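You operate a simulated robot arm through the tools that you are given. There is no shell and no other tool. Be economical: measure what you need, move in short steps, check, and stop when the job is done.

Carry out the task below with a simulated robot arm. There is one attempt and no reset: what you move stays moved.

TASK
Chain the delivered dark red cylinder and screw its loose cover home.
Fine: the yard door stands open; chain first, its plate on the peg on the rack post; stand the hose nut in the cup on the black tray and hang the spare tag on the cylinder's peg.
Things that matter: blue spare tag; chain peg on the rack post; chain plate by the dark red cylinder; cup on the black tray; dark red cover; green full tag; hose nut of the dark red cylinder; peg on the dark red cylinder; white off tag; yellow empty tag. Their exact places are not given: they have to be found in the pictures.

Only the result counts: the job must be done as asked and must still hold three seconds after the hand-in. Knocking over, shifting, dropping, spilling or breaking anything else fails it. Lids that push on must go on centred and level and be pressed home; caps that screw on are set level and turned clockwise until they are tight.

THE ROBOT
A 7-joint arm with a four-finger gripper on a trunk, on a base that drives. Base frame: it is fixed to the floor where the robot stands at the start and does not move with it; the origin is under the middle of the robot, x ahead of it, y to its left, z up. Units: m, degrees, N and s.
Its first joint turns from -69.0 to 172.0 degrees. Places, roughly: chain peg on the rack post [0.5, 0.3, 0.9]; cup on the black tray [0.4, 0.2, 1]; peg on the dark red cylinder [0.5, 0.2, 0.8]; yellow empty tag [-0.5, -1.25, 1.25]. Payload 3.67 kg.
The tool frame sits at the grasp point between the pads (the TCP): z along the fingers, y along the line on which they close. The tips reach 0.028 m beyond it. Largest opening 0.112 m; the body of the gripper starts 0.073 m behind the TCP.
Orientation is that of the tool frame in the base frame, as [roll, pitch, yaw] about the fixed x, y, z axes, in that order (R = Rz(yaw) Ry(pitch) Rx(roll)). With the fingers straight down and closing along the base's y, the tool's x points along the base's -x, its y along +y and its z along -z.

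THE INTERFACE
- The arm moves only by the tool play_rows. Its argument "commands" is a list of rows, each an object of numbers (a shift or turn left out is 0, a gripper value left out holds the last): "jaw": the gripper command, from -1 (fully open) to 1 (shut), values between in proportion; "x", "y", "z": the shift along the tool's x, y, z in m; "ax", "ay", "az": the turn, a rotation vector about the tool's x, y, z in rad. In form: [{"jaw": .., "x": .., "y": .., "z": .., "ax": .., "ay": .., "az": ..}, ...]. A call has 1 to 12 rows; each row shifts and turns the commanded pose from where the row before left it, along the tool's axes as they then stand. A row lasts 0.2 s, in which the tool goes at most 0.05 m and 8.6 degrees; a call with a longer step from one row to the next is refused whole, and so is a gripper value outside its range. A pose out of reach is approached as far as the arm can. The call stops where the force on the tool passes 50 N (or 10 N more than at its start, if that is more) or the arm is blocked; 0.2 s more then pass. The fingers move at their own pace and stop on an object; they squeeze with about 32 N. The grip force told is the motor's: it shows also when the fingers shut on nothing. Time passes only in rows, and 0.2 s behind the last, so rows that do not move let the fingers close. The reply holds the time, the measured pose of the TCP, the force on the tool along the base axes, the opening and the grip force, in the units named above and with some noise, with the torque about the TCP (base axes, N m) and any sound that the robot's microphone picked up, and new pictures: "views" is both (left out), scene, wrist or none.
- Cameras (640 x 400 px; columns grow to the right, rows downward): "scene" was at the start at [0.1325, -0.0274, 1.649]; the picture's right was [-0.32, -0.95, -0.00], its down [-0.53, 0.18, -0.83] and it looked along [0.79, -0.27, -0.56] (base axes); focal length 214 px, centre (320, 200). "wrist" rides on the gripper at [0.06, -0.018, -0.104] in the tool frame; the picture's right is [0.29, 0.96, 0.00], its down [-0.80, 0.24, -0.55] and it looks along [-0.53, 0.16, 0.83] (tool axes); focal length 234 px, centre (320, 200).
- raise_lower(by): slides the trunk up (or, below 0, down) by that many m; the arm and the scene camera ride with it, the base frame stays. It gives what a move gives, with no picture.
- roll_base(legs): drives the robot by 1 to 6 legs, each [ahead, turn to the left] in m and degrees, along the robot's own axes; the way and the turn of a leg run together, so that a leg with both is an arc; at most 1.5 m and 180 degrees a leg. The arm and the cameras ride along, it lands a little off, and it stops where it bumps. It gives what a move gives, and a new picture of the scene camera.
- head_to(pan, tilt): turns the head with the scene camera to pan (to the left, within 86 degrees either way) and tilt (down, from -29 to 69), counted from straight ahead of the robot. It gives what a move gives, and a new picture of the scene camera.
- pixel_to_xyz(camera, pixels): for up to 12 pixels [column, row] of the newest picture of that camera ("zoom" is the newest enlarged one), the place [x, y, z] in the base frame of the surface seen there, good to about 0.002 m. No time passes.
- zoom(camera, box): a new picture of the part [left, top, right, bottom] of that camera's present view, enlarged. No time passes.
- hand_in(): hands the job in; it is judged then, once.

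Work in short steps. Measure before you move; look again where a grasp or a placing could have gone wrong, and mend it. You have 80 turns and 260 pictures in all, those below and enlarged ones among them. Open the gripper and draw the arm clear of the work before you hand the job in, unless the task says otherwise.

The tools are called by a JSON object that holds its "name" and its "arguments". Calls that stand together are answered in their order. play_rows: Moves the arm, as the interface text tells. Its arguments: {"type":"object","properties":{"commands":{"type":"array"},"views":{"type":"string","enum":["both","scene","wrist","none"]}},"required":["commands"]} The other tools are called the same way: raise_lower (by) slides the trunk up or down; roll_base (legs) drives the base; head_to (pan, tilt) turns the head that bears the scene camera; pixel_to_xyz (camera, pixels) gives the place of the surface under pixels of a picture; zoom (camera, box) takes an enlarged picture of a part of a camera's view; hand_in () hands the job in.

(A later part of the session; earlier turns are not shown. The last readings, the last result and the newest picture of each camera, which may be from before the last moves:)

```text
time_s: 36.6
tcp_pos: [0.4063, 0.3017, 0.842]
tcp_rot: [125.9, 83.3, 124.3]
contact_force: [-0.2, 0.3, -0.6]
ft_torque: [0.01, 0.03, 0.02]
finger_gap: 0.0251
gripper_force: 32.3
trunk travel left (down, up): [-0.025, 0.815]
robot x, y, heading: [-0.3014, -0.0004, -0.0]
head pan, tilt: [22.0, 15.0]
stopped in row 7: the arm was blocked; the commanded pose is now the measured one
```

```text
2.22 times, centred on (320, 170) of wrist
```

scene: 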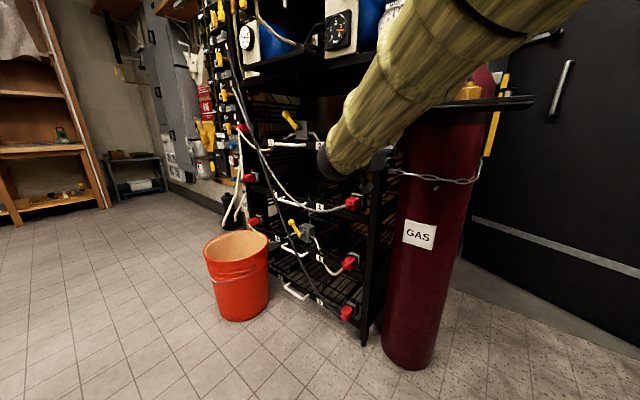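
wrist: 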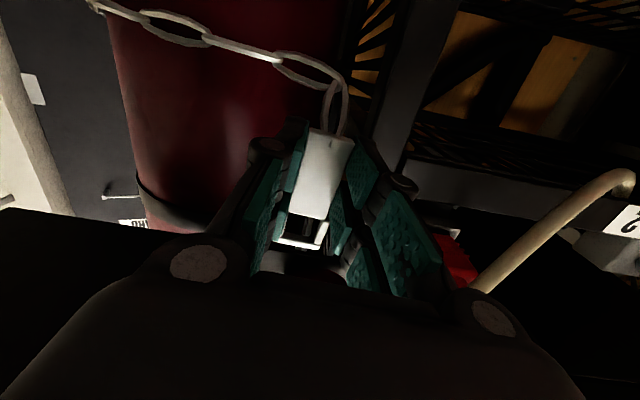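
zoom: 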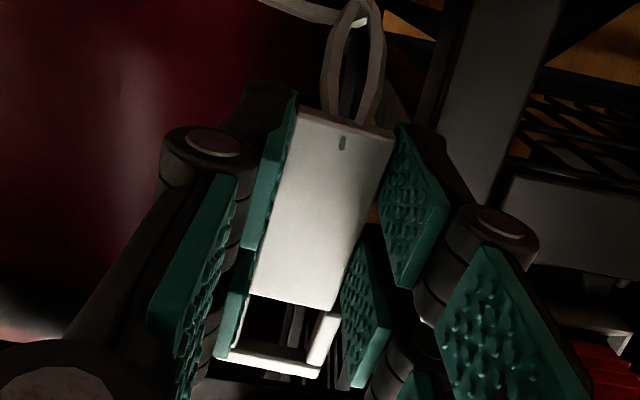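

The arm reports blocked and the scene view shifted strangely; I take a fresh reading and picture before anything else.

{"name": "head_to", "arguments": {"pan": 22, "tilt": 15}}

{"name": "pixel_to_xyz", "arguments": {"camera": "scene", "pixels": [[419, 234], [236, 270], [390, 160], [532, 103], [393, 173], [470, 92]]}}

{"name": "zoom", "arguments": {"camera": "scene", "box": [300, 70, 540, 220]}}

```text
time_s: 37.2
tcp_pos: [0.4059, 0.3025, 0.8408]
tcp_rot: [126.8, 83.2, 125.2]
contact_force: [-0.3, -0.7, -0.4]
ft_torque: [0.0, 0.03, 0.01]
finger_gap: 0.0253
gripper_force: 32.2
trunk travel left (down, up): [-0.025, 0.815]
robot x, y, heading: [-0.3042, -0.0005, 0.0]
head pan, tilt: [22.0, 15.0]
```

scene: 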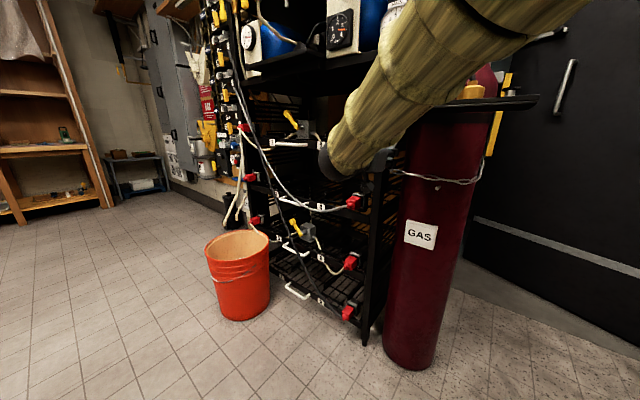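

```text
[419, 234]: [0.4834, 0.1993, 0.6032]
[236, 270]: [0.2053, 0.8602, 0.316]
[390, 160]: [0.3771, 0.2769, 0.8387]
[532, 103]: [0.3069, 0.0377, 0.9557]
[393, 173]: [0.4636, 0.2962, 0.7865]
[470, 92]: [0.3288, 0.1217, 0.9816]
```

```text
2.67 times, centred on (420, 145) of scene
```

zoom: 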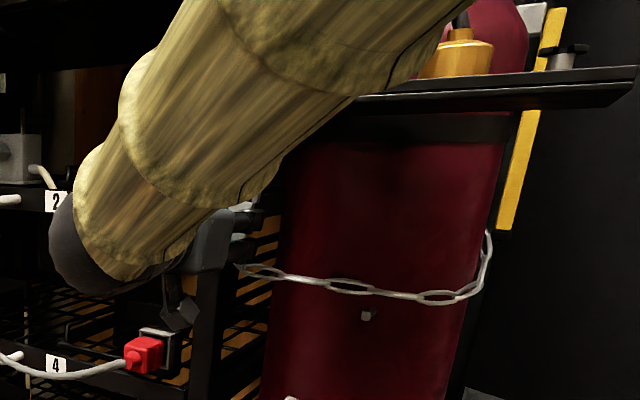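

The tool pose and wrist view are consistent, but the head appears to have been pushed by the upper arm – the arm is too far across. I draw the plate back right to (0.43,0.12,0.84), re-level it, and will then turn the base left so that the post peg lies ahead.

{"name": "play_rows", "arguments": {"commands": [{"y": -0.04}, {"y": -0.04}, {"y": -0.04, "az": -0.095}, {"y": -0.04, "ay": -0.071, "ax": -0.026}, {"y": -0.02}, {"z": 0.02}], "views": "both"}}

```text
time_s: 38.6
tcp_pos: [0.422, 0.1238, 0.8302]
tcp_rot: [-50.5, 89.8, -50.3]
contact_force: [-0.6, -0.6, -0.4]
ft_torque: [0.02, 0.06, -0.01]
finger_gap: 0.025
gripper_force: 32.7
trunk travel left (down, up): [-0.025, 0.815]
robot x, y, heading: [-0.2995, -0.0008, -0.5]
head pan, tilt: [22.0, 15.0]
```

scene: 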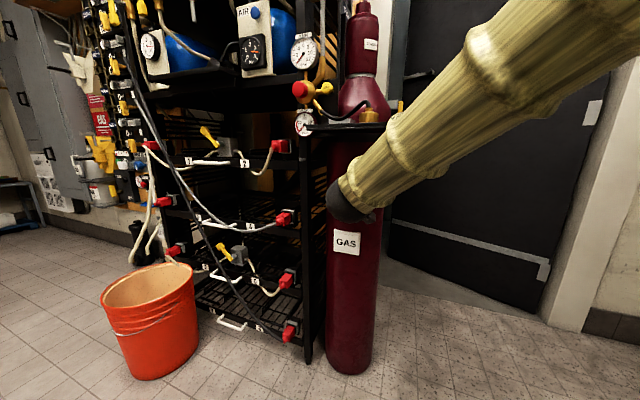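
wrist: 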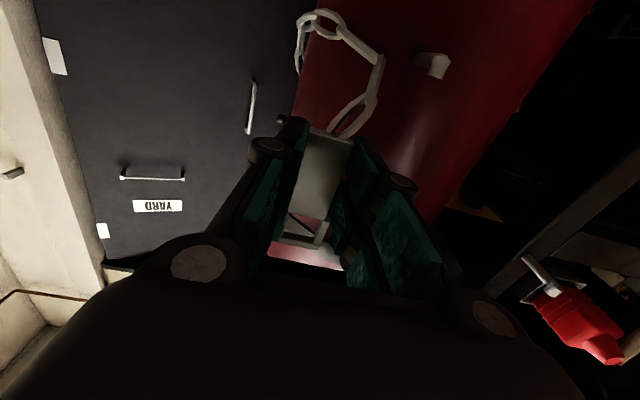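

The head sprang back, confirming it. Now turn the base 18° left.

{"name": "roll_base", "arguments": {"legs": [[0, 18]]}}

{"name": "play_rows", "arguments": {"commands": [{}], "views": "wrist"}}

```text
time_s: 40.0
tcp_pos: [0.3501, 0.3392, 0.8314]
tcp_rot: [-54.7, 89.8, -36.9]
contact_force: [0.8, -0.9, -0.8]
ft_torque: [0.03, -0.01, 0.03]
finger_gap: 0.0253
gripper_force: 32.6
trunk travel left (down, up): [-0.025, 0.815]
robot x, y, heading: [-0.2996, 0.0021, 17.7]
head pan, tilt: [22.0, 15.0]
```

scene: 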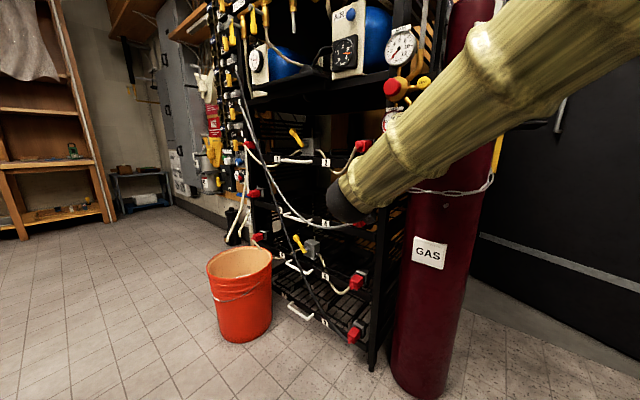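

```text
time_s: 40.4
tcp_pos: [0.3506, 0.3405, 0.8304]
tcp_rot: [-59.3, 89.8, -41.4]
contact_force: [-0.9, -0.6, -1.4]
ft_torque: [0.03, 0.03, 0.02]
finger_gap: 0.0251
gripper_force: 32.2
trunk travel left (down, up): [-0.025, 0.815]
robot x, y, heading: [-0.2991, 0.0009, 17.6]
head pan, tilt: [22.0, 15.0]
```

wrist: 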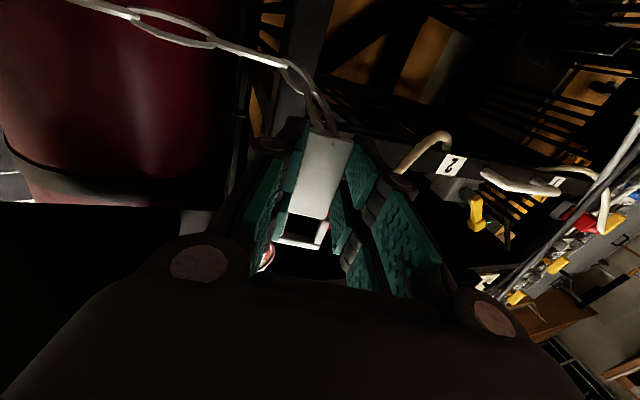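

Now yaw the tool back to point along +x (about 17.8°).

{"name": "play_rows", "arguments": {"commands": [{"ax": 0.14}, {"ax": 0.14}, {"ax": 0.031}, {}], "views": "both"}}

{"name": "zoom", "arguments": {"camera": "wrist", "box": [240, 100, 400, 260]}}

```text
time_s: 41.4
tcp_pos: [0.3505, 0.3369, 0.8295]
tcp_rot: [-172.8, 90.0, -172.9]
contact_force: [0.1, 0.9, -1.2]
ft_torque: [-0.04, 0.02, 0.01]
finger_gap: 0.0252
gripper_force: 31.8
trunk travel left (down, up): [-0.025, 0.815]
robot x, y, heading: [-0.3007, -0.003, 17.6]
head pan, tilt: [22.0, 15.0]
```

scene: 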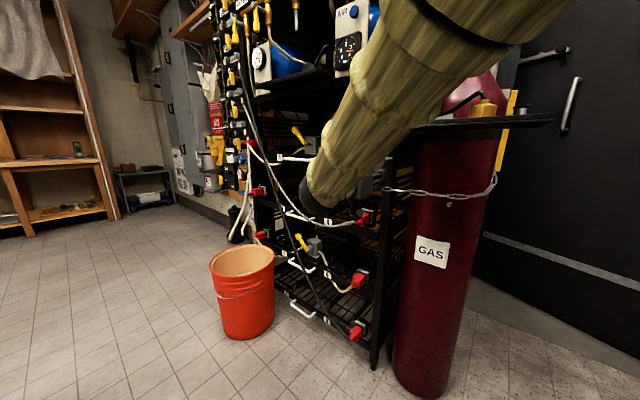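
wrist: 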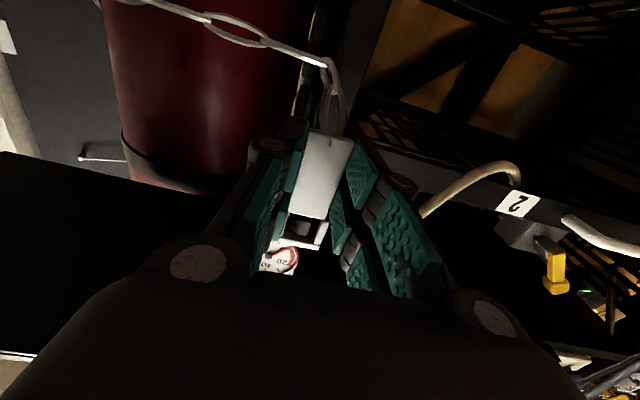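

```text
2.50 times, centred on (320, 180) of wrist
```

zoom: 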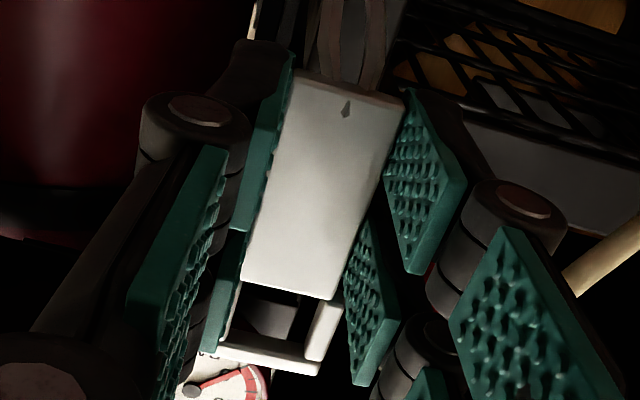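

Aligned; correct y +4 mm, z +2 mm, and advance to just before the peg tip, then look.

{"name": "play_rows", "arguments": {"commands": [{"y": 0.004, "x": -0.002}, {"z": 0.03}, {"z": 0.025}, {}], "views": "wrist"}}

{"name": "zoom", "arguments": {"camera": "wrist", "box": [270, 170, 350, 260]}}

```text
time_s: 42.4
tcp_pos: [0.414, 0.3357, 0.8263]
tcp_rot: [145.3, 88.3, 145.0]
contact_force: [-11.9, -3.2, 3.2]
ft_torque: [0.18, -0.73, 0.05]
finger_gap: 0.025
gripper_force: 31.8
trunk travel left (down, up): [-0.025, 0.815]
robot x, y, heading: [-0.3033, 0.0002, 17.7]
head pan, tilt: [22.0, 15.0]
```

wrist: 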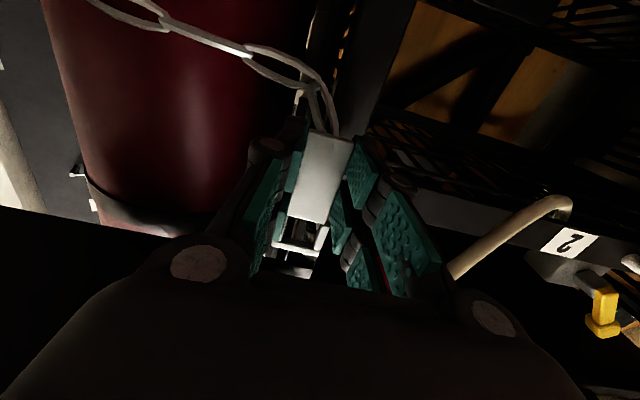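

```text
4.44 times, centred on (310, 215) of wrist
```

zoom: 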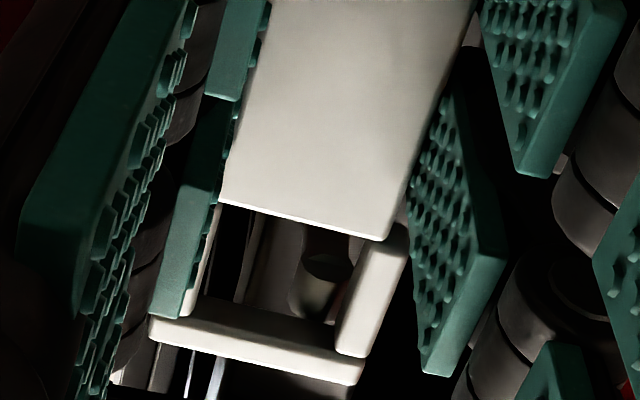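

The plate touches the peg tip: TCP y is 5 mm right and 5 mm low of the target. Back off 20 mm, correct, and re-check.

{"name": "play_rows", "arguments": {"commands": [{"z": -0.025}, {"jaw": 1}, {}], "views": "wrist"}}

{"name": "zoom", "arguments": {"camera": "wrist", "box": [270, 170, 350, 260]}}

```text
time_s: 43.2
tcp_pos: [0.3864, 0.3354, 0.8289]
tcp_rot: [146.2, 88.5, 146.1]
contact_force: [0.5, -0.5, -0.9]
ft_torque: [-0.01, 0.03, 0.03]
finger_gap: 0.0252
gripper_force: 31.7
trunk travel left (down, up): [-0.025, 0.815]
robot x, y, heading: [-0.3023, 0.0016, 17.6]
head pan, tilt: [22.0, 15.0]
```

wrist: 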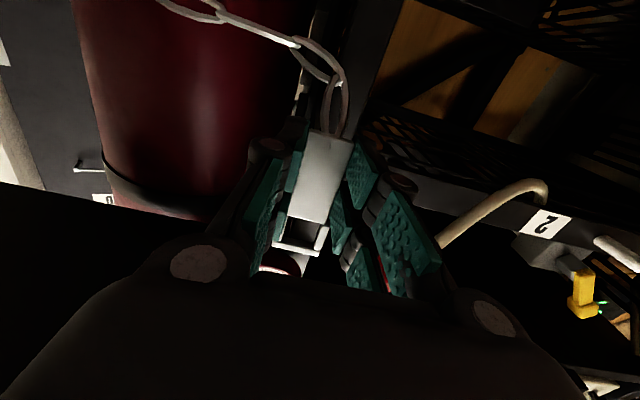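

```text
4.44 times, centred on (310, 215) of wrist
```

zoom: 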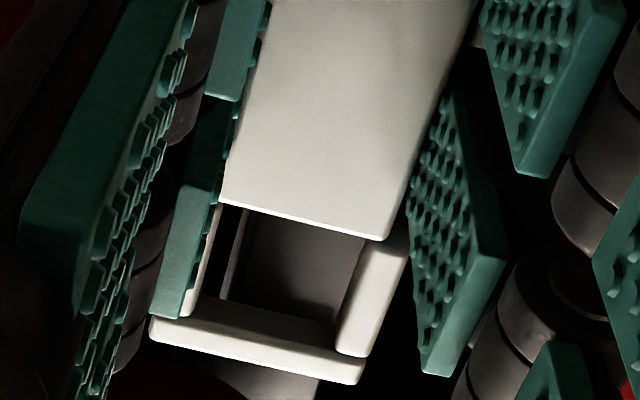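

Free again. Correct y by +5.5 mm, z by +2.5 mm and the small tilt.

{"name": "play_rows", "arguments": {"commands": [{"ay": -0.022, "az": -0.015, "y": 0.0055, "x": -0.0025}, {}, {}], "views": "none"}}

```text
time_s: 44.0
tcp_pos: [0.3895, 0.34, 0.8289]
tcp_rot: [159.4, 89.7, 159.4]
contact_force: [-0.5, 0.0, -0.9]
ft_torque: [0.01, 0.02, 0.01]
finger_gap: 0.0251
gripper_force: 32.1
trunk travel left (down, up): [-0.025, 0.815]
robot x, y, heading: [-0.2995, 0.0026, 17.7]
head pan, tilt: [22.0, 15.0]
```

Add the rest (z +2.5 mm, y +1 mm) and creep forward 20 mm to see the peg in the eye.

{"name": "play_rows", "arguments": {"commands": [{"y": 0.001, "x": -0.0025}, {"z": 0.012}, {"z": 0.008}, {}], "views": "wrist"}}

{"name": "zoom", "arguments": {"camera": "wrist", "box": [270, 170, 350, 260]}}

```text
time_s: 45.0
tcp_pos: [0.4108, 0.3418, 0.83]
tcp_rot: [163.2, 89.7, 163.0]
contact_force: [0.2, -0.4, 0.2]
ft_torque: [-0.02, -0.01, 0.01]
finger_gap: 0.0255
gripper_force: 32.1
trunk travel left (down, up): [-0.025, 0.815]
robot x, y, heading: [-0.3035, -0.0043, 17.7]
head pan, tilt: [22.0, 15.0]
```

wrist: 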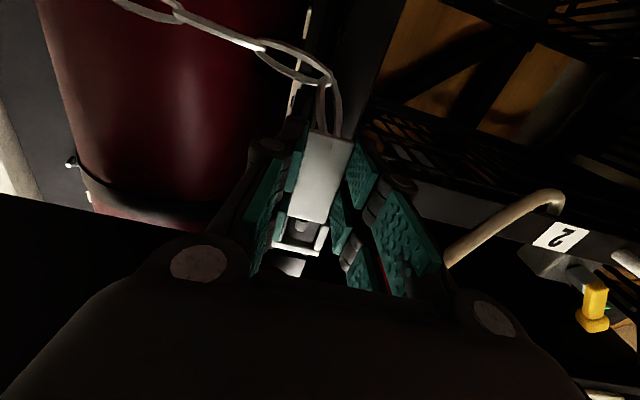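

```text
4.44 times, centred on (310, 215) of wrist
```

zoom: 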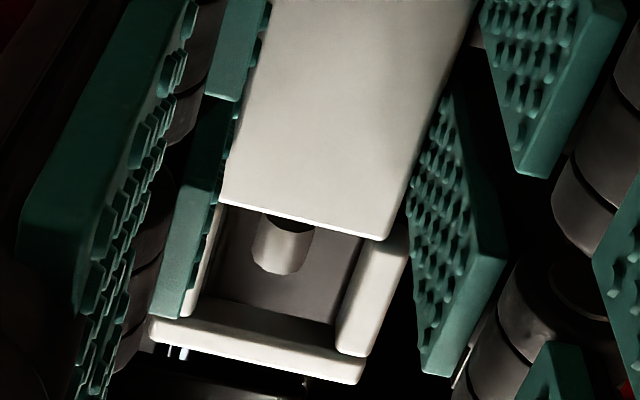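

Tip is centred left-right in the eye; check heights by measuring tip and the eye's bars.

{"name": "pixel_to_xyz", "arguments": {"camera": "zoom", "pixels": [[282, 255], [282, 240], [260, 335], [260, 348], [300, 205], [340, 300], [375, 290], [225, 225], [290, 130]]}}

```text
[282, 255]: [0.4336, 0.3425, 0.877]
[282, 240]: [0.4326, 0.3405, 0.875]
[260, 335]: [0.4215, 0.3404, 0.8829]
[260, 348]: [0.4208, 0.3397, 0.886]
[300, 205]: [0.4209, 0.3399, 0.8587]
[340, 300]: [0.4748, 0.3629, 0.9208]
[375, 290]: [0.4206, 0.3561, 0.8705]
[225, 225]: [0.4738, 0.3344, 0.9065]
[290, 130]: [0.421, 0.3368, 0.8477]
```

Eye spans z≈0.861–0.881, tip ≈0.874–0.882: raise 6 mm, then slide on in small steps.

{"name": "play_rows", "arguments": {"commands": [{"x": -0.006}, {"z": 0.01}, {"z": 0.01}, {"z": 0.007}, {}], "views": "both"}}

{"name": "zoom", "arguments": {"camera": "wrist", "box": [270, 170, 350, 260]}}

```text
time_s: 46.0
tcp_pos: [0.4331, 0.3357, 0.8459]
tcp_rot: [125.6, 87.8, 125.8]
contact_force: [0.4, 17.7, -17.7]
ft_torque: [-0.6, 0.31, 0.28]
finger_gap: 0.0254
gripper_force: 31.7
trunk travel left (down, up): [-0.025, 0.815]
robot x, y, heading: [-0.3011, 0.0025, 17.8]
head pan, tilt: [22.0, 15.0]
stopped in row 4: the force on the tool passed its limit at 60 N (the readings are from after the stop); the commanded pose is now the measured one
```

scene: 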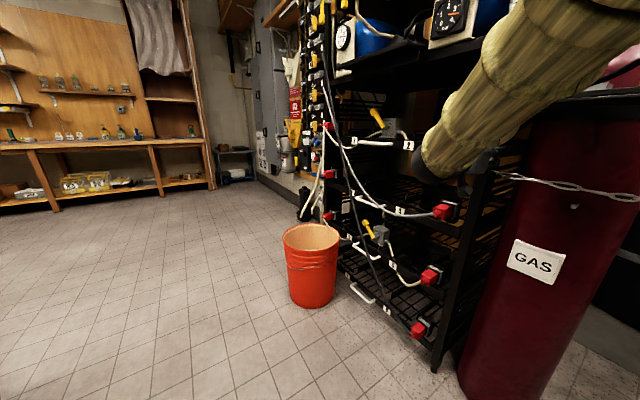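
wrist: 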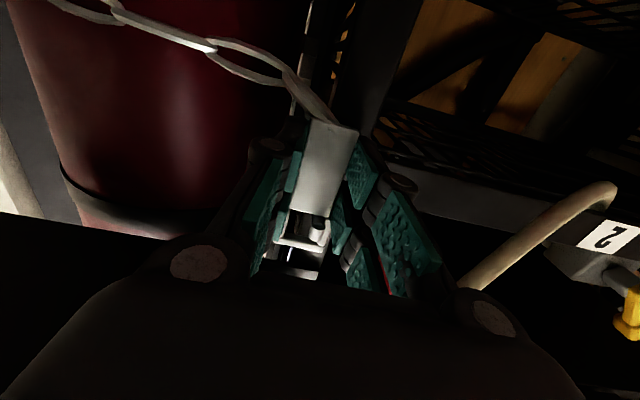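

```text
4.44 times, centred on (310, 215) of wrist
```

zoom: 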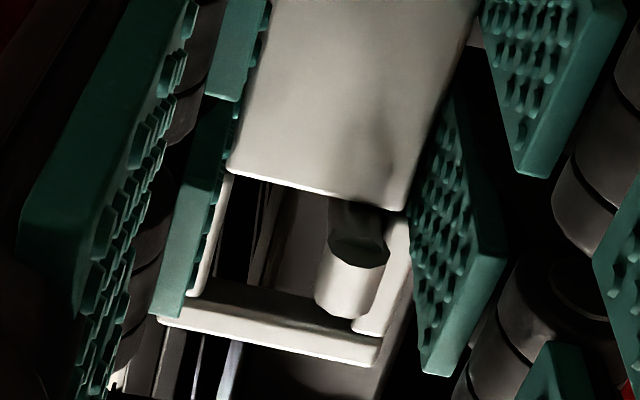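

The eye is around the peg now, but the arm is again pressing on the head and deflecting. I pan the head far left to free the arm.

{"name": "head_to", "arguments": {"pan": 80, "tilt": 15}}

{"name": "play_rows", "arguments": {"commands": [{"x": 0.003}], "views": "wrist"}}

{"name": "zoom", "arguments": {"camera": "wrist", "box": [270, 170, 350, 260]}}

```text
time_s: 47.2
tcp_pos: [0.4337, 0.3353, 0.8465]
tcp_rot: [122.2, 88.1, 122.3]
contact_force: [-1.2, 21.3, -35.6]
ft_torque: [-0.85, 0.59, 0.29]
finger_gap: 0.0251
gripper_force: 32.4
trunk travel left (down, up): [-0.025, 0.815]
robot x, y, heading: [-0.3032, 0.002, 17.7]
head pan, tilt: [80.0, 15.0]
```

scene: 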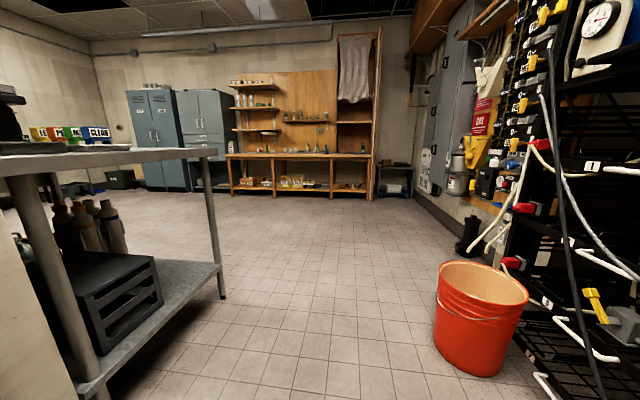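

```text
time_s: 47.6
tcp_pos: [0.4327, 0.3363, 0.8461]
tcp_rot: [125.0, 87.3, 125.4]
contact_force: [-0.1, 14.6, -16.9]
ft_torque: [-0.55, 0.32, 0.15]
finger_gap: 0.0251
gripper_force: 32.1
trunk travel left (down, up): [-0.025, 0.815]
robot x, y, heading: [-0.3022, 0.0025, 17.8]
head pan, tilt: [80.0, 15.0]
stopped in row 1: the force on the tool passed its limit at 55 N (the readings are from after the stop); the commanded pose is now the measured one
```

wrist: 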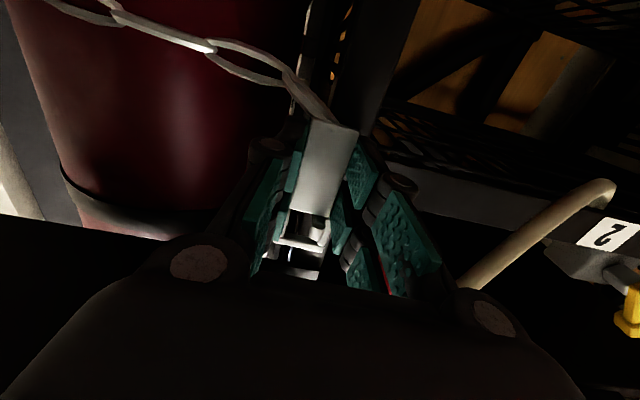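

```text
4.44 times, centred on (310, 215) of wrist
```

zoom: 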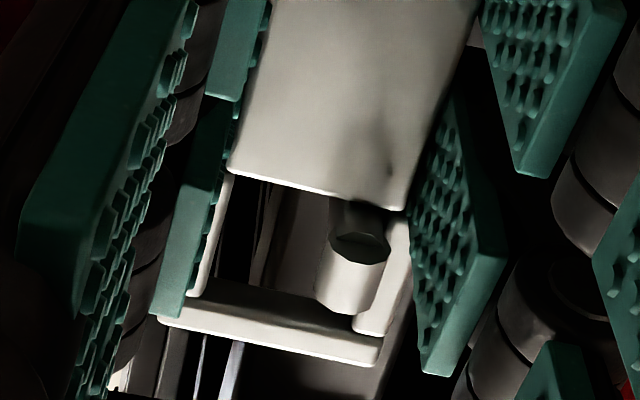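

The tip sits in front of the plate, so the eye is over the peg. Try easing: small step toward +y and down, and forward a few mm.

{"name": "play_rows", "arguments": {"commands": [{"y": 0.002}, {"z": 0.004}], "views": "none"}}

```text
time_s: 48.0
tcp_pos: [0.4341, 0.337, 0.8463]
tcp_rot: [128.4, 86.4, 129.2]
contact_force: [3.2, 19.0, -12.7]
ft_torque: [-0.71, 0.35, 0.2]
finger_gap: 0.0253
gripper_force: 32.1
trunk travel left (down, up): [-0.025, 0.815]
robot x, y, heading: [-0.3004, 0.0006, 18.2]
head pan, tilt: [80.0, 15.0]
stopped in row 2: the force on the tool passed its limit at 56 N (the readings are from after the stop); the commanded pose is now the measured one
```

The upstream contact persists (forearm across the body). Before deciding to release, I measure where plate and tip are.

{"name": "zoom", "arguments": {"camera": "wrist", "box": [270, 170, 350, 260]}}

{"name": "pixel_to_xyz", "arguments": {"camera": "zoom", "pixels": [[345, 285], [360, 245], [350, 210], [270, 335], [270, 345], [395, 270], [300, 170], [345, 305], [355, 225], [250, 310]]}}

{"name": "head_to", "arguments": {"pan": 22, "tilt": 15}}

{"name": "zoom", "arguments": {"camera": "scene", "box": [380, 60, 640, 260]}}

```text
4.44 times, centred on (310, 215) of wrist
```

zoom: 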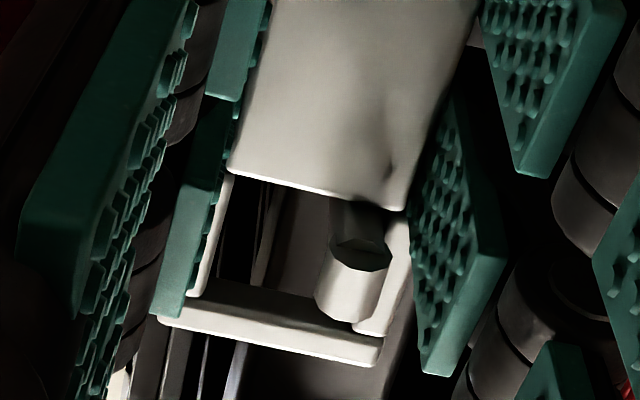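

```text
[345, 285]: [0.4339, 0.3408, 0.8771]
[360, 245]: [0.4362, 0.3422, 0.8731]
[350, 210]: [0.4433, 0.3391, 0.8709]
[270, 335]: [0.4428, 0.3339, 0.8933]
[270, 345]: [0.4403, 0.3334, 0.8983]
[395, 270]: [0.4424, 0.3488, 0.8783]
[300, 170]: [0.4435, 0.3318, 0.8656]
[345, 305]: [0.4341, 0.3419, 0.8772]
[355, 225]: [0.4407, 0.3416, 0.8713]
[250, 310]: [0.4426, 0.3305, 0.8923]
```

```text
time_s: 49.3
tcp_pos: [0.434, 0.3358, 0.8462]
tcp_rot: [127.4, 86.3, 128.0]
contact_force: [-12.9, 33.8, -16.7]
ft_torque: [-1.07, -0.01, 0.59]
finger_gap: 0.0248
gripper_force: 32.2
trunk travel left (down, up): [-0.025, 0.815]
robot x, y, heading: [-0.303, 0.0005, 18.0]
head pan, tilt: [22.0, 15.0]
```

scene: 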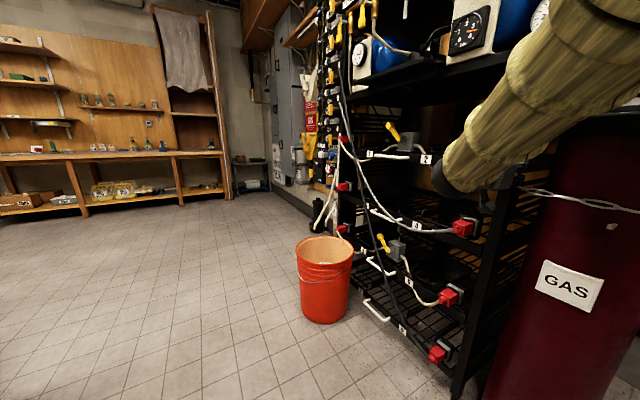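

```text
2.00 times, centred on (510, 160) of scene
```

zoom: 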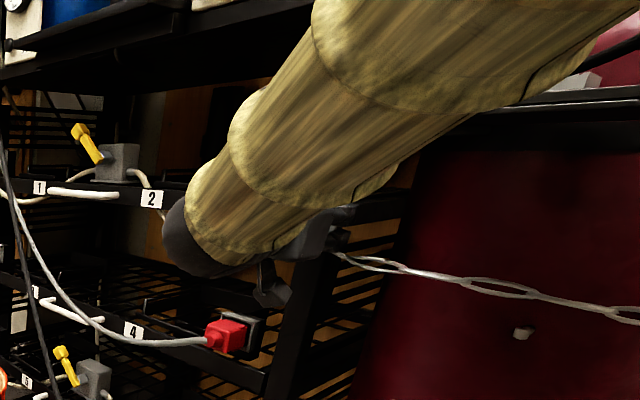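

Panning back raised the force, so the head is the contact. Pan to 86 with tilt up and read forces.

{"name": "head_to", "arguments": {"pan": 86, "tilt": -29}}

{"name": "head_to", "arguments": {"pan": 86, "tilt": 60}}

```text
time_s: 50.7
tcp_pos: [0.4358, 0.3348, 0.8467]
tcp_rot: [127.4, 86.5, 127.9]
contact_force: [-7.6, 33.7, 1.9]
ft_torque: [-0.94, -0.19, 0.57]
finger_gap: 0.0252
gripper_force: 32.2
trunk travel left (down, up): [-0.025, 0.815]
robot x, y, heading: [-0.299, -0.0016, 18.1]
head pan, tilt: [85.9, -28.6]
```

scene: 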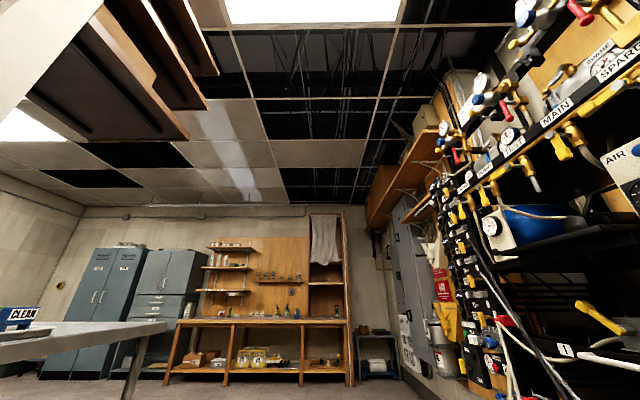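

```text
time_s: 52.3
tcp_pos: [0.4354, 0.3349, 0.8467]
tcp_rot: [127.1, 86.5, 127.7]
contact_force: [8.0, 34.4, -17.6]
ft_torque: [-1.13, 0.6, 0.4]
finger_gap: 0.025
gripper_force: 31.8
trunk travel left (down, up): [-0.025, 0.815]
robot x, y, heading: [-0.301, 0.0035, 18.3]
head pan, tilt: [85.9, 60.0]
```

scene: 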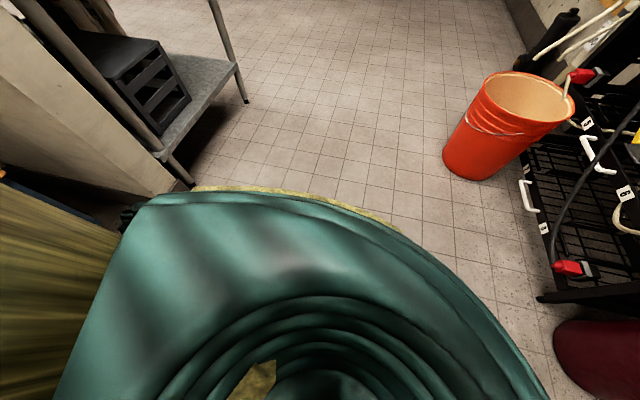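

The head is out of the way now. Ease the tool toward +y and down to centre the peg in the eye.

{"name": "play_rows", "arguments": {"commands": [{"y": 0.004}, {"x": 0.003}], "views": "none"}}

```text
time_s: 52.7
tcp_pos: [0.4346, 0.3358, 0.8459]
tcp_rot: [129.6, 85.7, 130.4]
contact_force: [0.8, 16.4, -13.7]
ft_torque: [-0.61, 0.27, 0.25]
finger_gap: 0.0251
gripper_force: 32.1
trunk travel left (down, up): [-0.025, 0.815]
robot x, y, heading: [-0.3019, -0.0015, 18.2]
head pan, tilt: [85.9, 60.0]
stopped in row 1: the force on the tool passed its limit at 55 N (the readings are from after the stop); the commanded pose is now the measured one
```

Arm moves just creep against the upstream contact, so I use the trunk and base for the last millimetres: trunk down 8 mm first.

{"name": "raise_lower", "arguments": {"by": -0.008}}

```text
time_s: 53.2
tcp_pos: [0.4334, 0.336, 0.8435]
tcp_rot: [124.7, 85.9, 125.5]
contact_force: [4.3, 40.4, 14.3]
ft_torque: [-1.14, -0.14, 0.48]
finger_gap: 0.0257
gripper_force: 32.5
trunk travel left (down, up): [-0.017, 0.823]
robot x, y, heading: [-0.3021, 0.0042, 18.3]
head pan, tilt: [85.9, 60.0]
```

Something else carries load. I retreat along -x off the peg to re-plan with a better base position.

{"name": "play_rows", "arguments": {"commands": [{"z": -0.015}, {"z": -0.02}, {"z": -0.02}, {}], "views": "wrist"}}

```text
time_s: 53.5
tcp_pos: [0.4317, 0.3374, 0.8404]
tcp_rot: [127.5, 85.6, 128.5]
contact_force: [3.5, 24.2, 0.3]
ft_torque: [-0.8, 0.11, 0.28]
finger_gap: 0.0254
gripper_force: 31.8
trunk travel left (down, up): [-0.017, 0.823]
robot x, y, heading: [-0.3021, 0.0029, 18.2]
head pan, tilt: [85.9, 60.0]
stopped in row 1: the force on the tool passed its limit at 55 N (the readings are from after the stop); the commanded pose is now the measured one
```

wrist: 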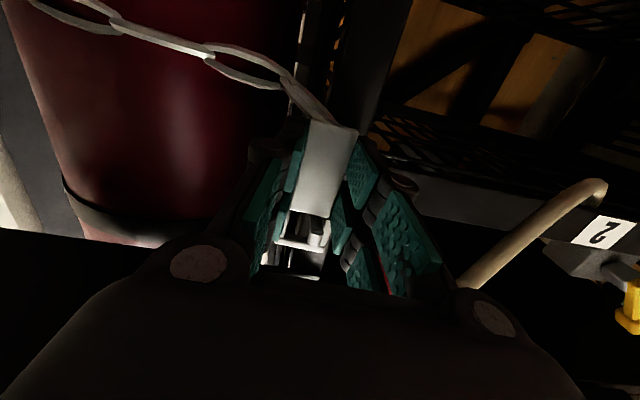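

Vertical force is now zero; only +y load remains (peg against the left bar). I nudge by a small base turn with a few mm ahead.

{"name": "roll_base", "arguments": {"legs": [[0.006, 0.5]]}}

{"name": "zoom", "arguments": {"camera": "wrist", "box": [270, 170, 350, 260]}}

```text
time_s: 54.3
tcp_pos: [0.4364, 0.34, 0.8406]
tcp_rot: [126.4, 85.3, 127.7]
contact_force: [-1.0, 0.6, 0.7]
ft_torque: [0.01, 0.03, 0.0]
finger_gap: 0.0249
gripper_force: 32.1
trunk travel left (down, up): [-0.017, 0.823]
robot x, y, heading: [-0.2948, 0.0018, 18.6]
head pan, tilt: [85.9, 60.0]
```

scene: 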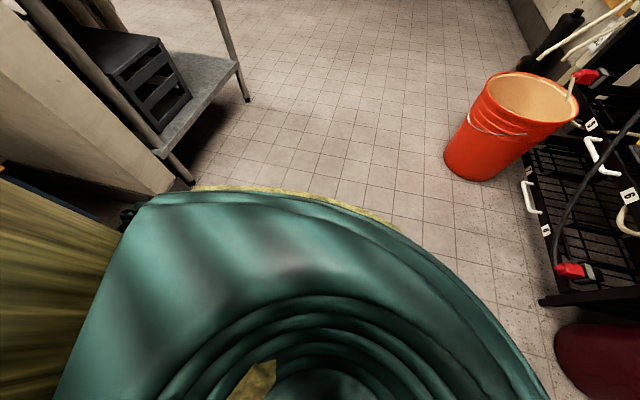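

```text
4.44 times, centred on (310, 215) of wrist
```

zoom: 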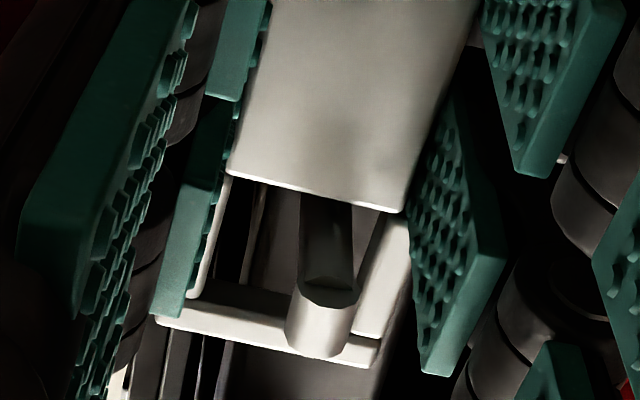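

Forces are zero and the peg passes cleanly through the eye. Go 4 mm further ahead and then lower the trunk until the eye rests on the shaft.

{"name": "roll_base", "arguments": {"legs": [[0.004, 0.15]]}}

{"name": "raise_lower", "arguments": {"by": -0.008}}

{"name": "zoom", "arguments": {"camera": "wrist", "box": [270, 170, 350, 260]}}

```text
time_s: 55.0
tcp_pos: [0.4388, 0.343, 0.8409]
tcp_rot: [126.6, 85.5, 127.8]
contact_force: [0.2, -0.3, -1.0]
ft_torque: [0.0, 0.01, -0.01]
finger_gap: 0.0248
gripper_force: 31.9
trunk travel left (down, up): [-0.017, 0.823]
robot x, y, heading: [-0.2887, 0.0057, 18.7]
head pan, tilt: [85.9, 60.0]
```

scene: 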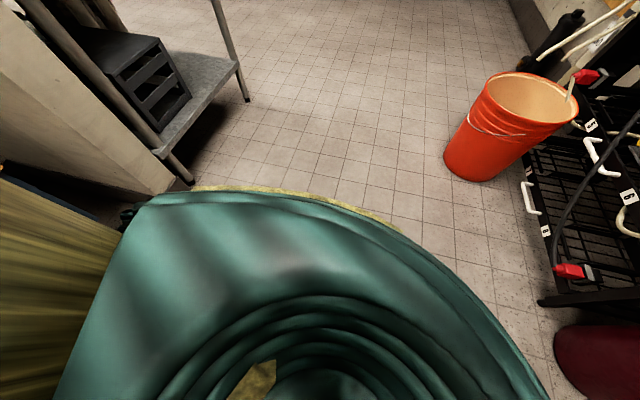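

```text
time_s: 55.6
tcp_pos: [0.4391, 0.3431, 0.8326]
tcp_rot: [126.6, 85.4, 127.8]
contact_force: [0.1, -0.5, -1.0]
ft_torque: [0.01, 0.0, 0.01]
finger_gap: 0.0251
gripper_force: 32.1
trunk travel left (down, up): [-0.009, 0.831]
robot x, y, heading: [-0.2886, 0.0055, 18.9]
head pan, tilt: [85.9, 60.0]
```

```text
4.44 times, centred on (310, 215) of wrist
```

zoom: 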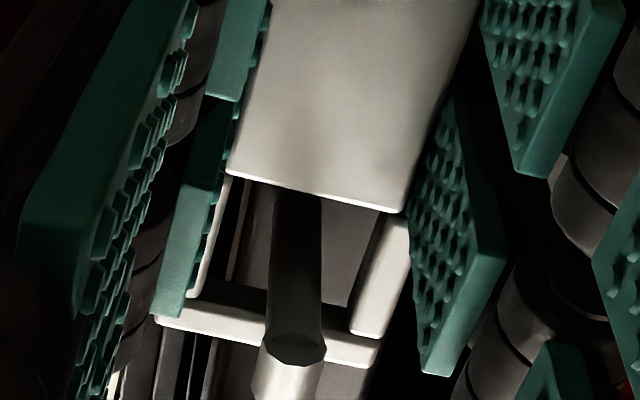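

The peg tip is well in front of the bar. Lower 5 mm more, then open.

{"name": "raise_lower", "arguments": {"by": -0.005}}

{"name": "play_rows", "arguments": {"commands": [{"jaw": 0.4}, {}, {}], "views": "wrist"}}

{"name": "zoom", "arguments": {"camera": "wrist", "box": [250, 120, 378, 260]}}

```text
time_s: 56.1
tcp_pos: [0.4378, 0.3424, 0.8316]
tcp_rot: [123.1, 85.6, 124.2]
contact_force: [3.4, 1.4, 21.4]
ft_torque: [-0.11, -0.08, 0.05]
finger_gap: 0.0251
gripper_force: 32.0
trunk travel left (down, up): [-0.004, 0.836]
robot x, y, heading: [-0.2927, 0.0047, 18.9]
head pan, tilt: [85.9, 60.0]
```

```text
time_s: 56.9
tcp_pos: [0.4395, 0.3432, 0.8278]
tcp_rot: [126.8, 85.3, 127.9]
contact_force: [-0.1, -0.9, 0.0]
ft_torque: [0.0, 0.02, 0.0]
finger_gap: 0.0336
gripper_force: 0.1
trunk travel left (down, up): [-0.004, 0.836]
robot x, y, heading: [-0.2898, 0.0034, 18.8]
head pan, tilt: [85.9, 60.0]
```

wrist: 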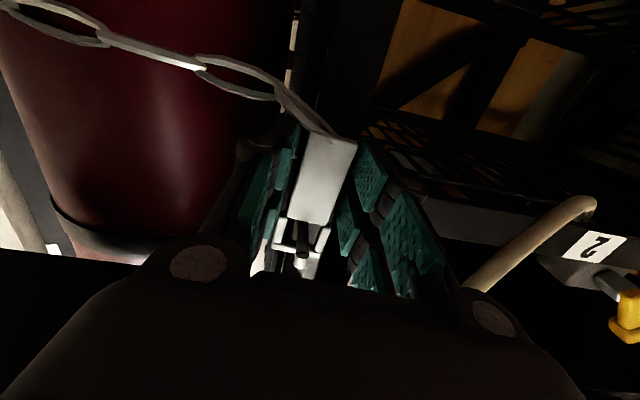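

```text
2.86 times, centred on (314, 190) of wrist
```

zoom: 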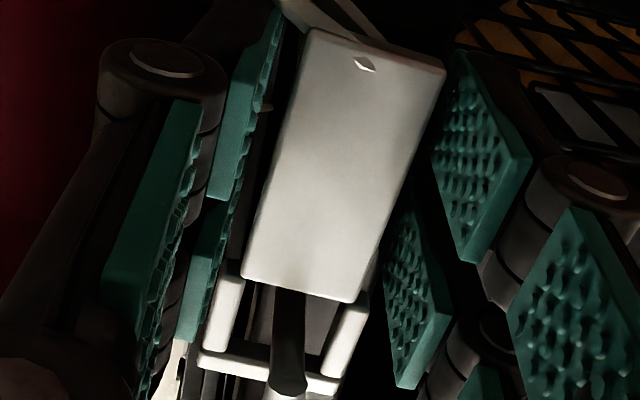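

It hangs on the shaft. Open wider and back the hand out along -x.

{"name": "play_rows", "arguments": {"commands": [{"jaw": 0.0}, {}, {"z": -0.02}, {"z": -0.03}, {"z": -0.03}], "views": "wrist"}}

{"name": "zoom", "arguments": {"camera": "wrist", "box": [250, 120, 378, 260]}}

```text
time_s: 58.1
tcp_pos: [0.3595, 0.3427, 0.8315]
tcp_rot: [126.4, 85.4, 127.6]
contact_force: [-0.9, -0.3, -0.1]
ft_torque: [0.02, -0.02, 0.01]
finger_gap: 0.0558
gripper_force: 0.1
trunk travel left (down, up): [-0.004, 0.836]
robot x, y, heading: [-0.2926, 0.0057, 18.7]
head pan, tilt: [85.9, 60.0]
```

wrist: 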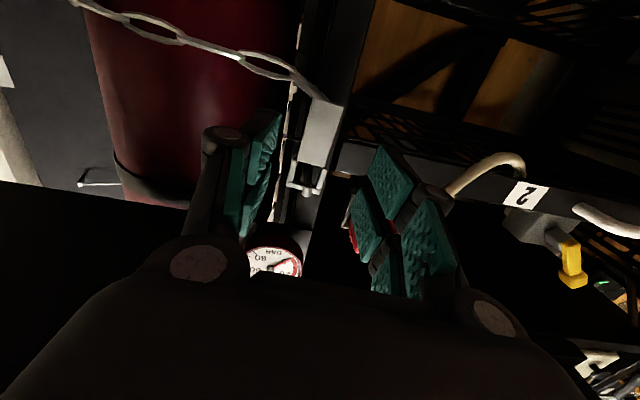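

```text
2.86 times, centred on (314, 190) of wrist
```

zoom: 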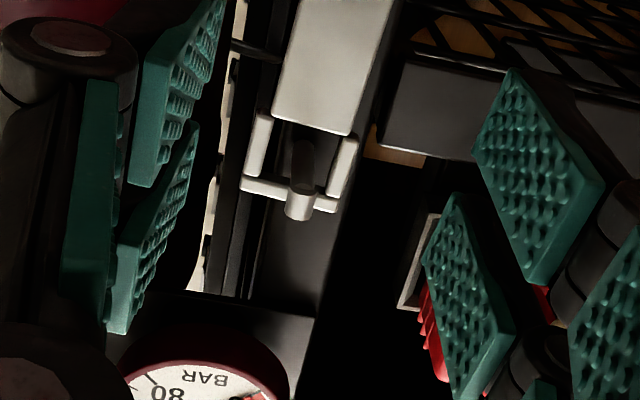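

The chain plate hangs properly on the post peg. Now retreat from under the tray, then raise the trunk and look at the nut and cup.

{"name": "play_rows", "arguments": {"commands": [{"z": -0.045}, {"z": -0.045}, {"z": -0.045}, {"z": -0.045, "ay": 0.08}, {"y": -0.045}, {"y": -0.045}, {"y": -0.045}, {"y": -0.045}], "views": "none"}}

{"name": "raise_lower", "arguments": {"by": 0.4}}

{"name": "head_to", "arguments": {"pan": 5, "tilt": 25}}

{"name": "zoom", "arguments": {"camera": "scene", "box": [220, 120, 420, 245]}}

```text
time_s: 59.9
tcp_pos: [0.1828, 0.1569, 0.8285]
tcp_rot: [153.3, 81.9, 154.7]
contact_force: [0.7, 0.4, -0.2]
ft_torque: [0.0, -0.01, -0.07]
finger_gap: 0.056
gripper_force: 0.0
trunk travel left (down, up): [-0.004, 0.836]
robot x, y, heading: [-0.2921, 0.0037, 19.2]
head pan, tilt: [85.9, 60.0]
```

```text
time_s: 63.7
tcp_pos: [0.1843, 0.156, 1.2283]
tcp_rot: [153.1, 81.9, 154.5]
contact_force: [0.7, 0.4, 0.1]
ft_torque: [0.01, 0.0, -0.01]
finger_gap: 0.0561
gripper_force: 0.1
trunk travel left (down, up): [-0.404, 0.436]
robot x, y, heading: [-0.2929, 0.0048, 18.8]
head pan, tilt: [85.9, 60.0]
```

```text
time_s: 65.3
tcp_pos: [0.1835, 0.1567, 1.2284]
tcp_rot: [153.1, 81.9, 154.4]
contact_force: [-1.1, -0.5, 0.5]
ft_torque: [-0.01, 0.02, 0.03]
finger_gap: 0.0562
gripper_force: 0.1
trunk travel left (down, up): [-0.404, 0.436]
robot x, y, heading: [-0.2923, 0.0064, 18.6]
head pan, tilt: [5.0, 25.0]
```

scene: 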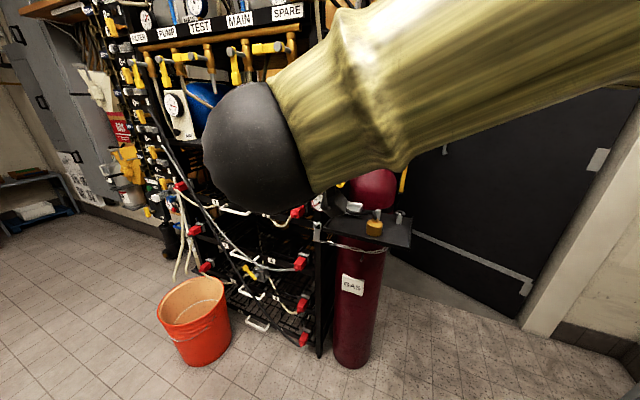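

```text
3.20 times, centred on (320, 182) of scene
```

zoom: 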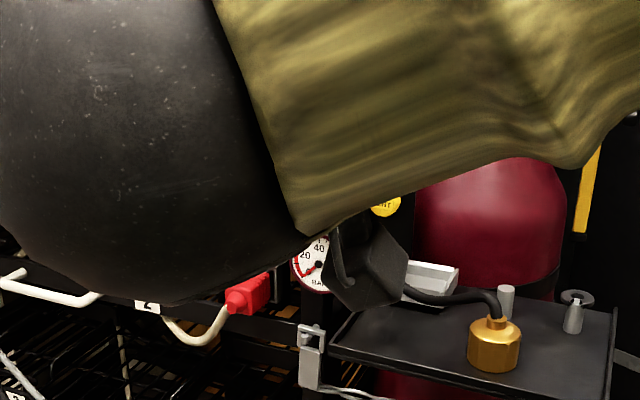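

The plate hangs fine at zoom (310,345). Now tilt the tool to about 45° down and look at nut and cup with the wrist camera.

{"name": "play_rows", "arguments": {"commands": [{"ay": 0.14, "jaw": -0.5}, {"ay": 0.14}, {"ay": 0.14}, {"ay": 0.14}, {"ay": 0.085}, {"y": -0.035}], "views": "both"}}

{"name": "zoom", "arguments": {"camera": "wrist", "box": [160, 0, 480, 200]}}

```text
time_s: 66.7
tcp_pos: [0.1858, 0.1185, 1.2257]
tcp_rot: [174.6, 45.5, 177.2]
contact_force: [-0.9, -1.5, 0.6]
ft_torque: [0.05, 0.02, 0.11]
finger_gap: 0.0838
gripper_force: 0.2
trunk travel left (down, up): [-0.404, 0.436]
robot x, y, heading: [-0.2967, 0.0029, 18.6]
head pan, tilt: [5.0, 25.0]
```

scene: 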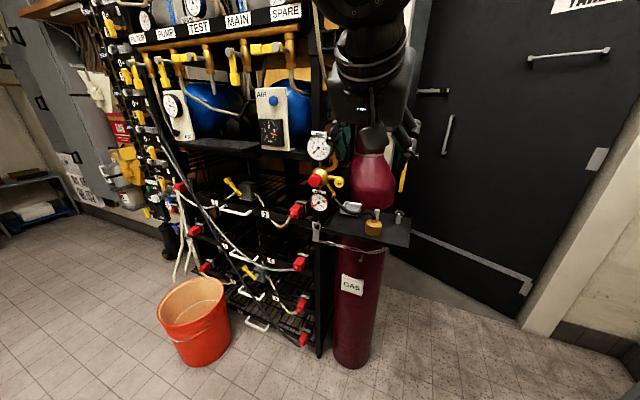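
wrist: 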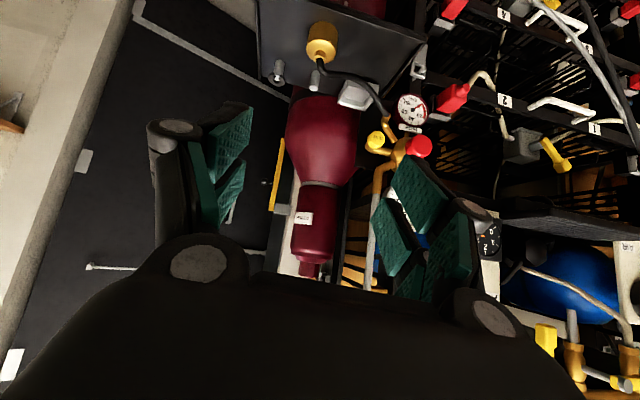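

```text
2.00 times, centred on (320, 100) of wrist
```

zoom: 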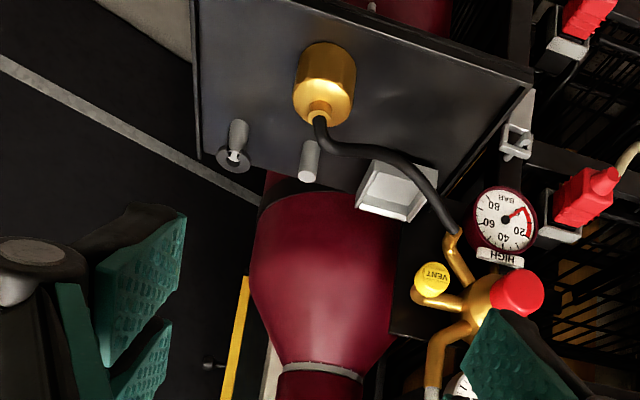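

Now a clear view; zoom and measure nut, cup in the scene picture.

{"name": "zoom", "arguments": {"camera": "scene", "box": [310, 180, 422, 250]}}

{"name": "pixel_to_xyz", "arguments": {"camera": "zoom", "pixels": [[366, 222], [366, 240], [366, 290], [325, 260], [407, 260], [366, 185], [310, 160], [240, 135], [215, 195], [275, 200], [295, 150], [245, 165]]}}

{"name": "zoom", "arguments": {"camera": "wrist", "box": [300, 10, 412, 120]}}

{"name": "pixel_to_xyz", "arguments": {"camera": "zoom", "pixels": [[105, 60], [125, 200], [195, 130], [55, 130], [125, 240], [320, 290], [275, 270], [390, 300], [370, 350], [260, 330], [345, 220]]}}

```text
5.71 times, centred on (366, 215) of scene
```

zoom: 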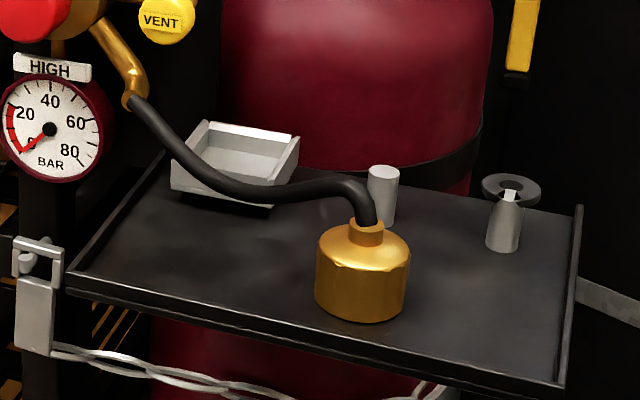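

```text
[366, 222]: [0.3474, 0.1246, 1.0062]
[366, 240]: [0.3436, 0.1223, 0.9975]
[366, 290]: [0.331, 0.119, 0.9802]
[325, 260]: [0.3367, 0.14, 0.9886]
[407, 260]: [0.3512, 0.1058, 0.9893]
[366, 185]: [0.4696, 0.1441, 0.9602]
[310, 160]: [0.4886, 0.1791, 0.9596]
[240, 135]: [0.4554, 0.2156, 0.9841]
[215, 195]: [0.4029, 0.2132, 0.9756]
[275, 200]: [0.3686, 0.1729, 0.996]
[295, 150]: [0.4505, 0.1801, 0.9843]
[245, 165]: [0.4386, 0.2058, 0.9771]
```

```text
3.64 times, centred on (356, 65) of wrist
```

zoom: 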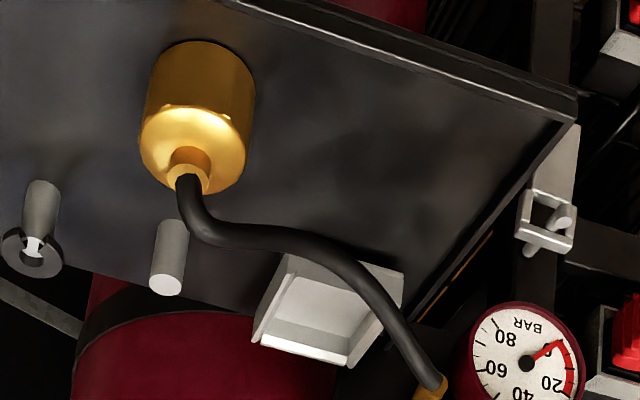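

```text
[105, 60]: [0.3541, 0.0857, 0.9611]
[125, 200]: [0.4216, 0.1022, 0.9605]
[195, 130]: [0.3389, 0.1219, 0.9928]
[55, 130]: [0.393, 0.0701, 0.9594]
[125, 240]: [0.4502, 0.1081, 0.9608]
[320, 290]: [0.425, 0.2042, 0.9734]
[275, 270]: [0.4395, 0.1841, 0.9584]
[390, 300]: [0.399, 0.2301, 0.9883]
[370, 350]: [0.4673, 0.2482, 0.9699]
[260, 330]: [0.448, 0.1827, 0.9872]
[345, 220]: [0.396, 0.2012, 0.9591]
```

Measure the cup's rim corners and floor more closely (wrist zoom), plus nut top.

{"name": "pixel_to_xyz", "arguments": {"camera": "zoom", "pixels": [[288, 258], [402, 275], [346, 363], [254, 340], [300, 345], [395, 290], [270, 300], [290, 300], [310, 320], [170, 180], [198, 165], [340, 300]]}}

{"name": "zoom", "arguments": {"camera": "scene", "box": [330, 190, 378, 230]}}

{"name": "pixel_to_xyz", "arguments": {"camera": "zoom", "pixels": [[135, 115], [265, 145], [90, 170], [245, 195], [140, 140], [230, 165], [180, 155], [120, 180], [360, 240], [360, 265]]}}

```text
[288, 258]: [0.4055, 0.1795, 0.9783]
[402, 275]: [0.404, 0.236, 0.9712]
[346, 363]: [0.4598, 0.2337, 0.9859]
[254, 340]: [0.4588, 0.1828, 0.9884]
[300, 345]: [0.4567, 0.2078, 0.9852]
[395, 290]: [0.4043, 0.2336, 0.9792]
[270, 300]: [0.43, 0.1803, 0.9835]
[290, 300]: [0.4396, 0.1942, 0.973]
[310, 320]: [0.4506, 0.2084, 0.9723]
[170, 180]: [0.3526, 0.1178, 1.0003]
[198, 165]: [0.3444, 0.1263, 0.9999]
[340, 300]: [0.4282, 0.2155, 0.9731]
```

```text
10.00 times, centred on (354, 210) of scene
```

zoom: 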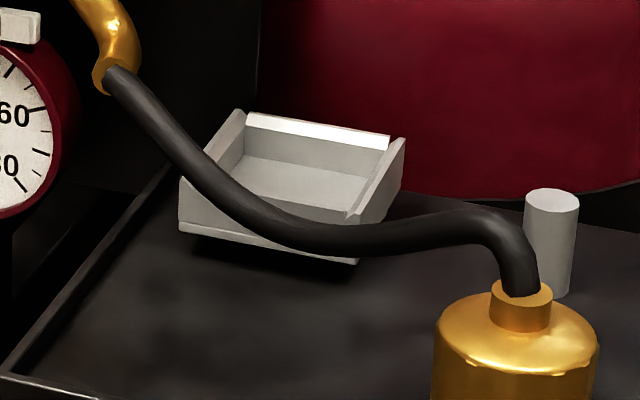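

```text
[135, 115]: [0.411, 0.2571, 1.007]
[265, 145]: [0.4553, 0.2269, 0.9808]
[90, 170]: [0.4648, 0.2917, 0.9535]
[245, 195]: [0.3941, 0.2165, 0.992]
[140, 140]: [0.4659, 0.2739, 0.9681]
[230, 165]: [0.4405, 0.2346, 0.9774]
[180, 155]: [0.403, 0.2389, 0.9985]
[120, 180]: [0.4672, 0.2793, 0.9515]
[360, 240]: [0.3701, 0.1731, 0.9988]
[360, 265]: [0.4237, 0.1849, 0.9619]
```

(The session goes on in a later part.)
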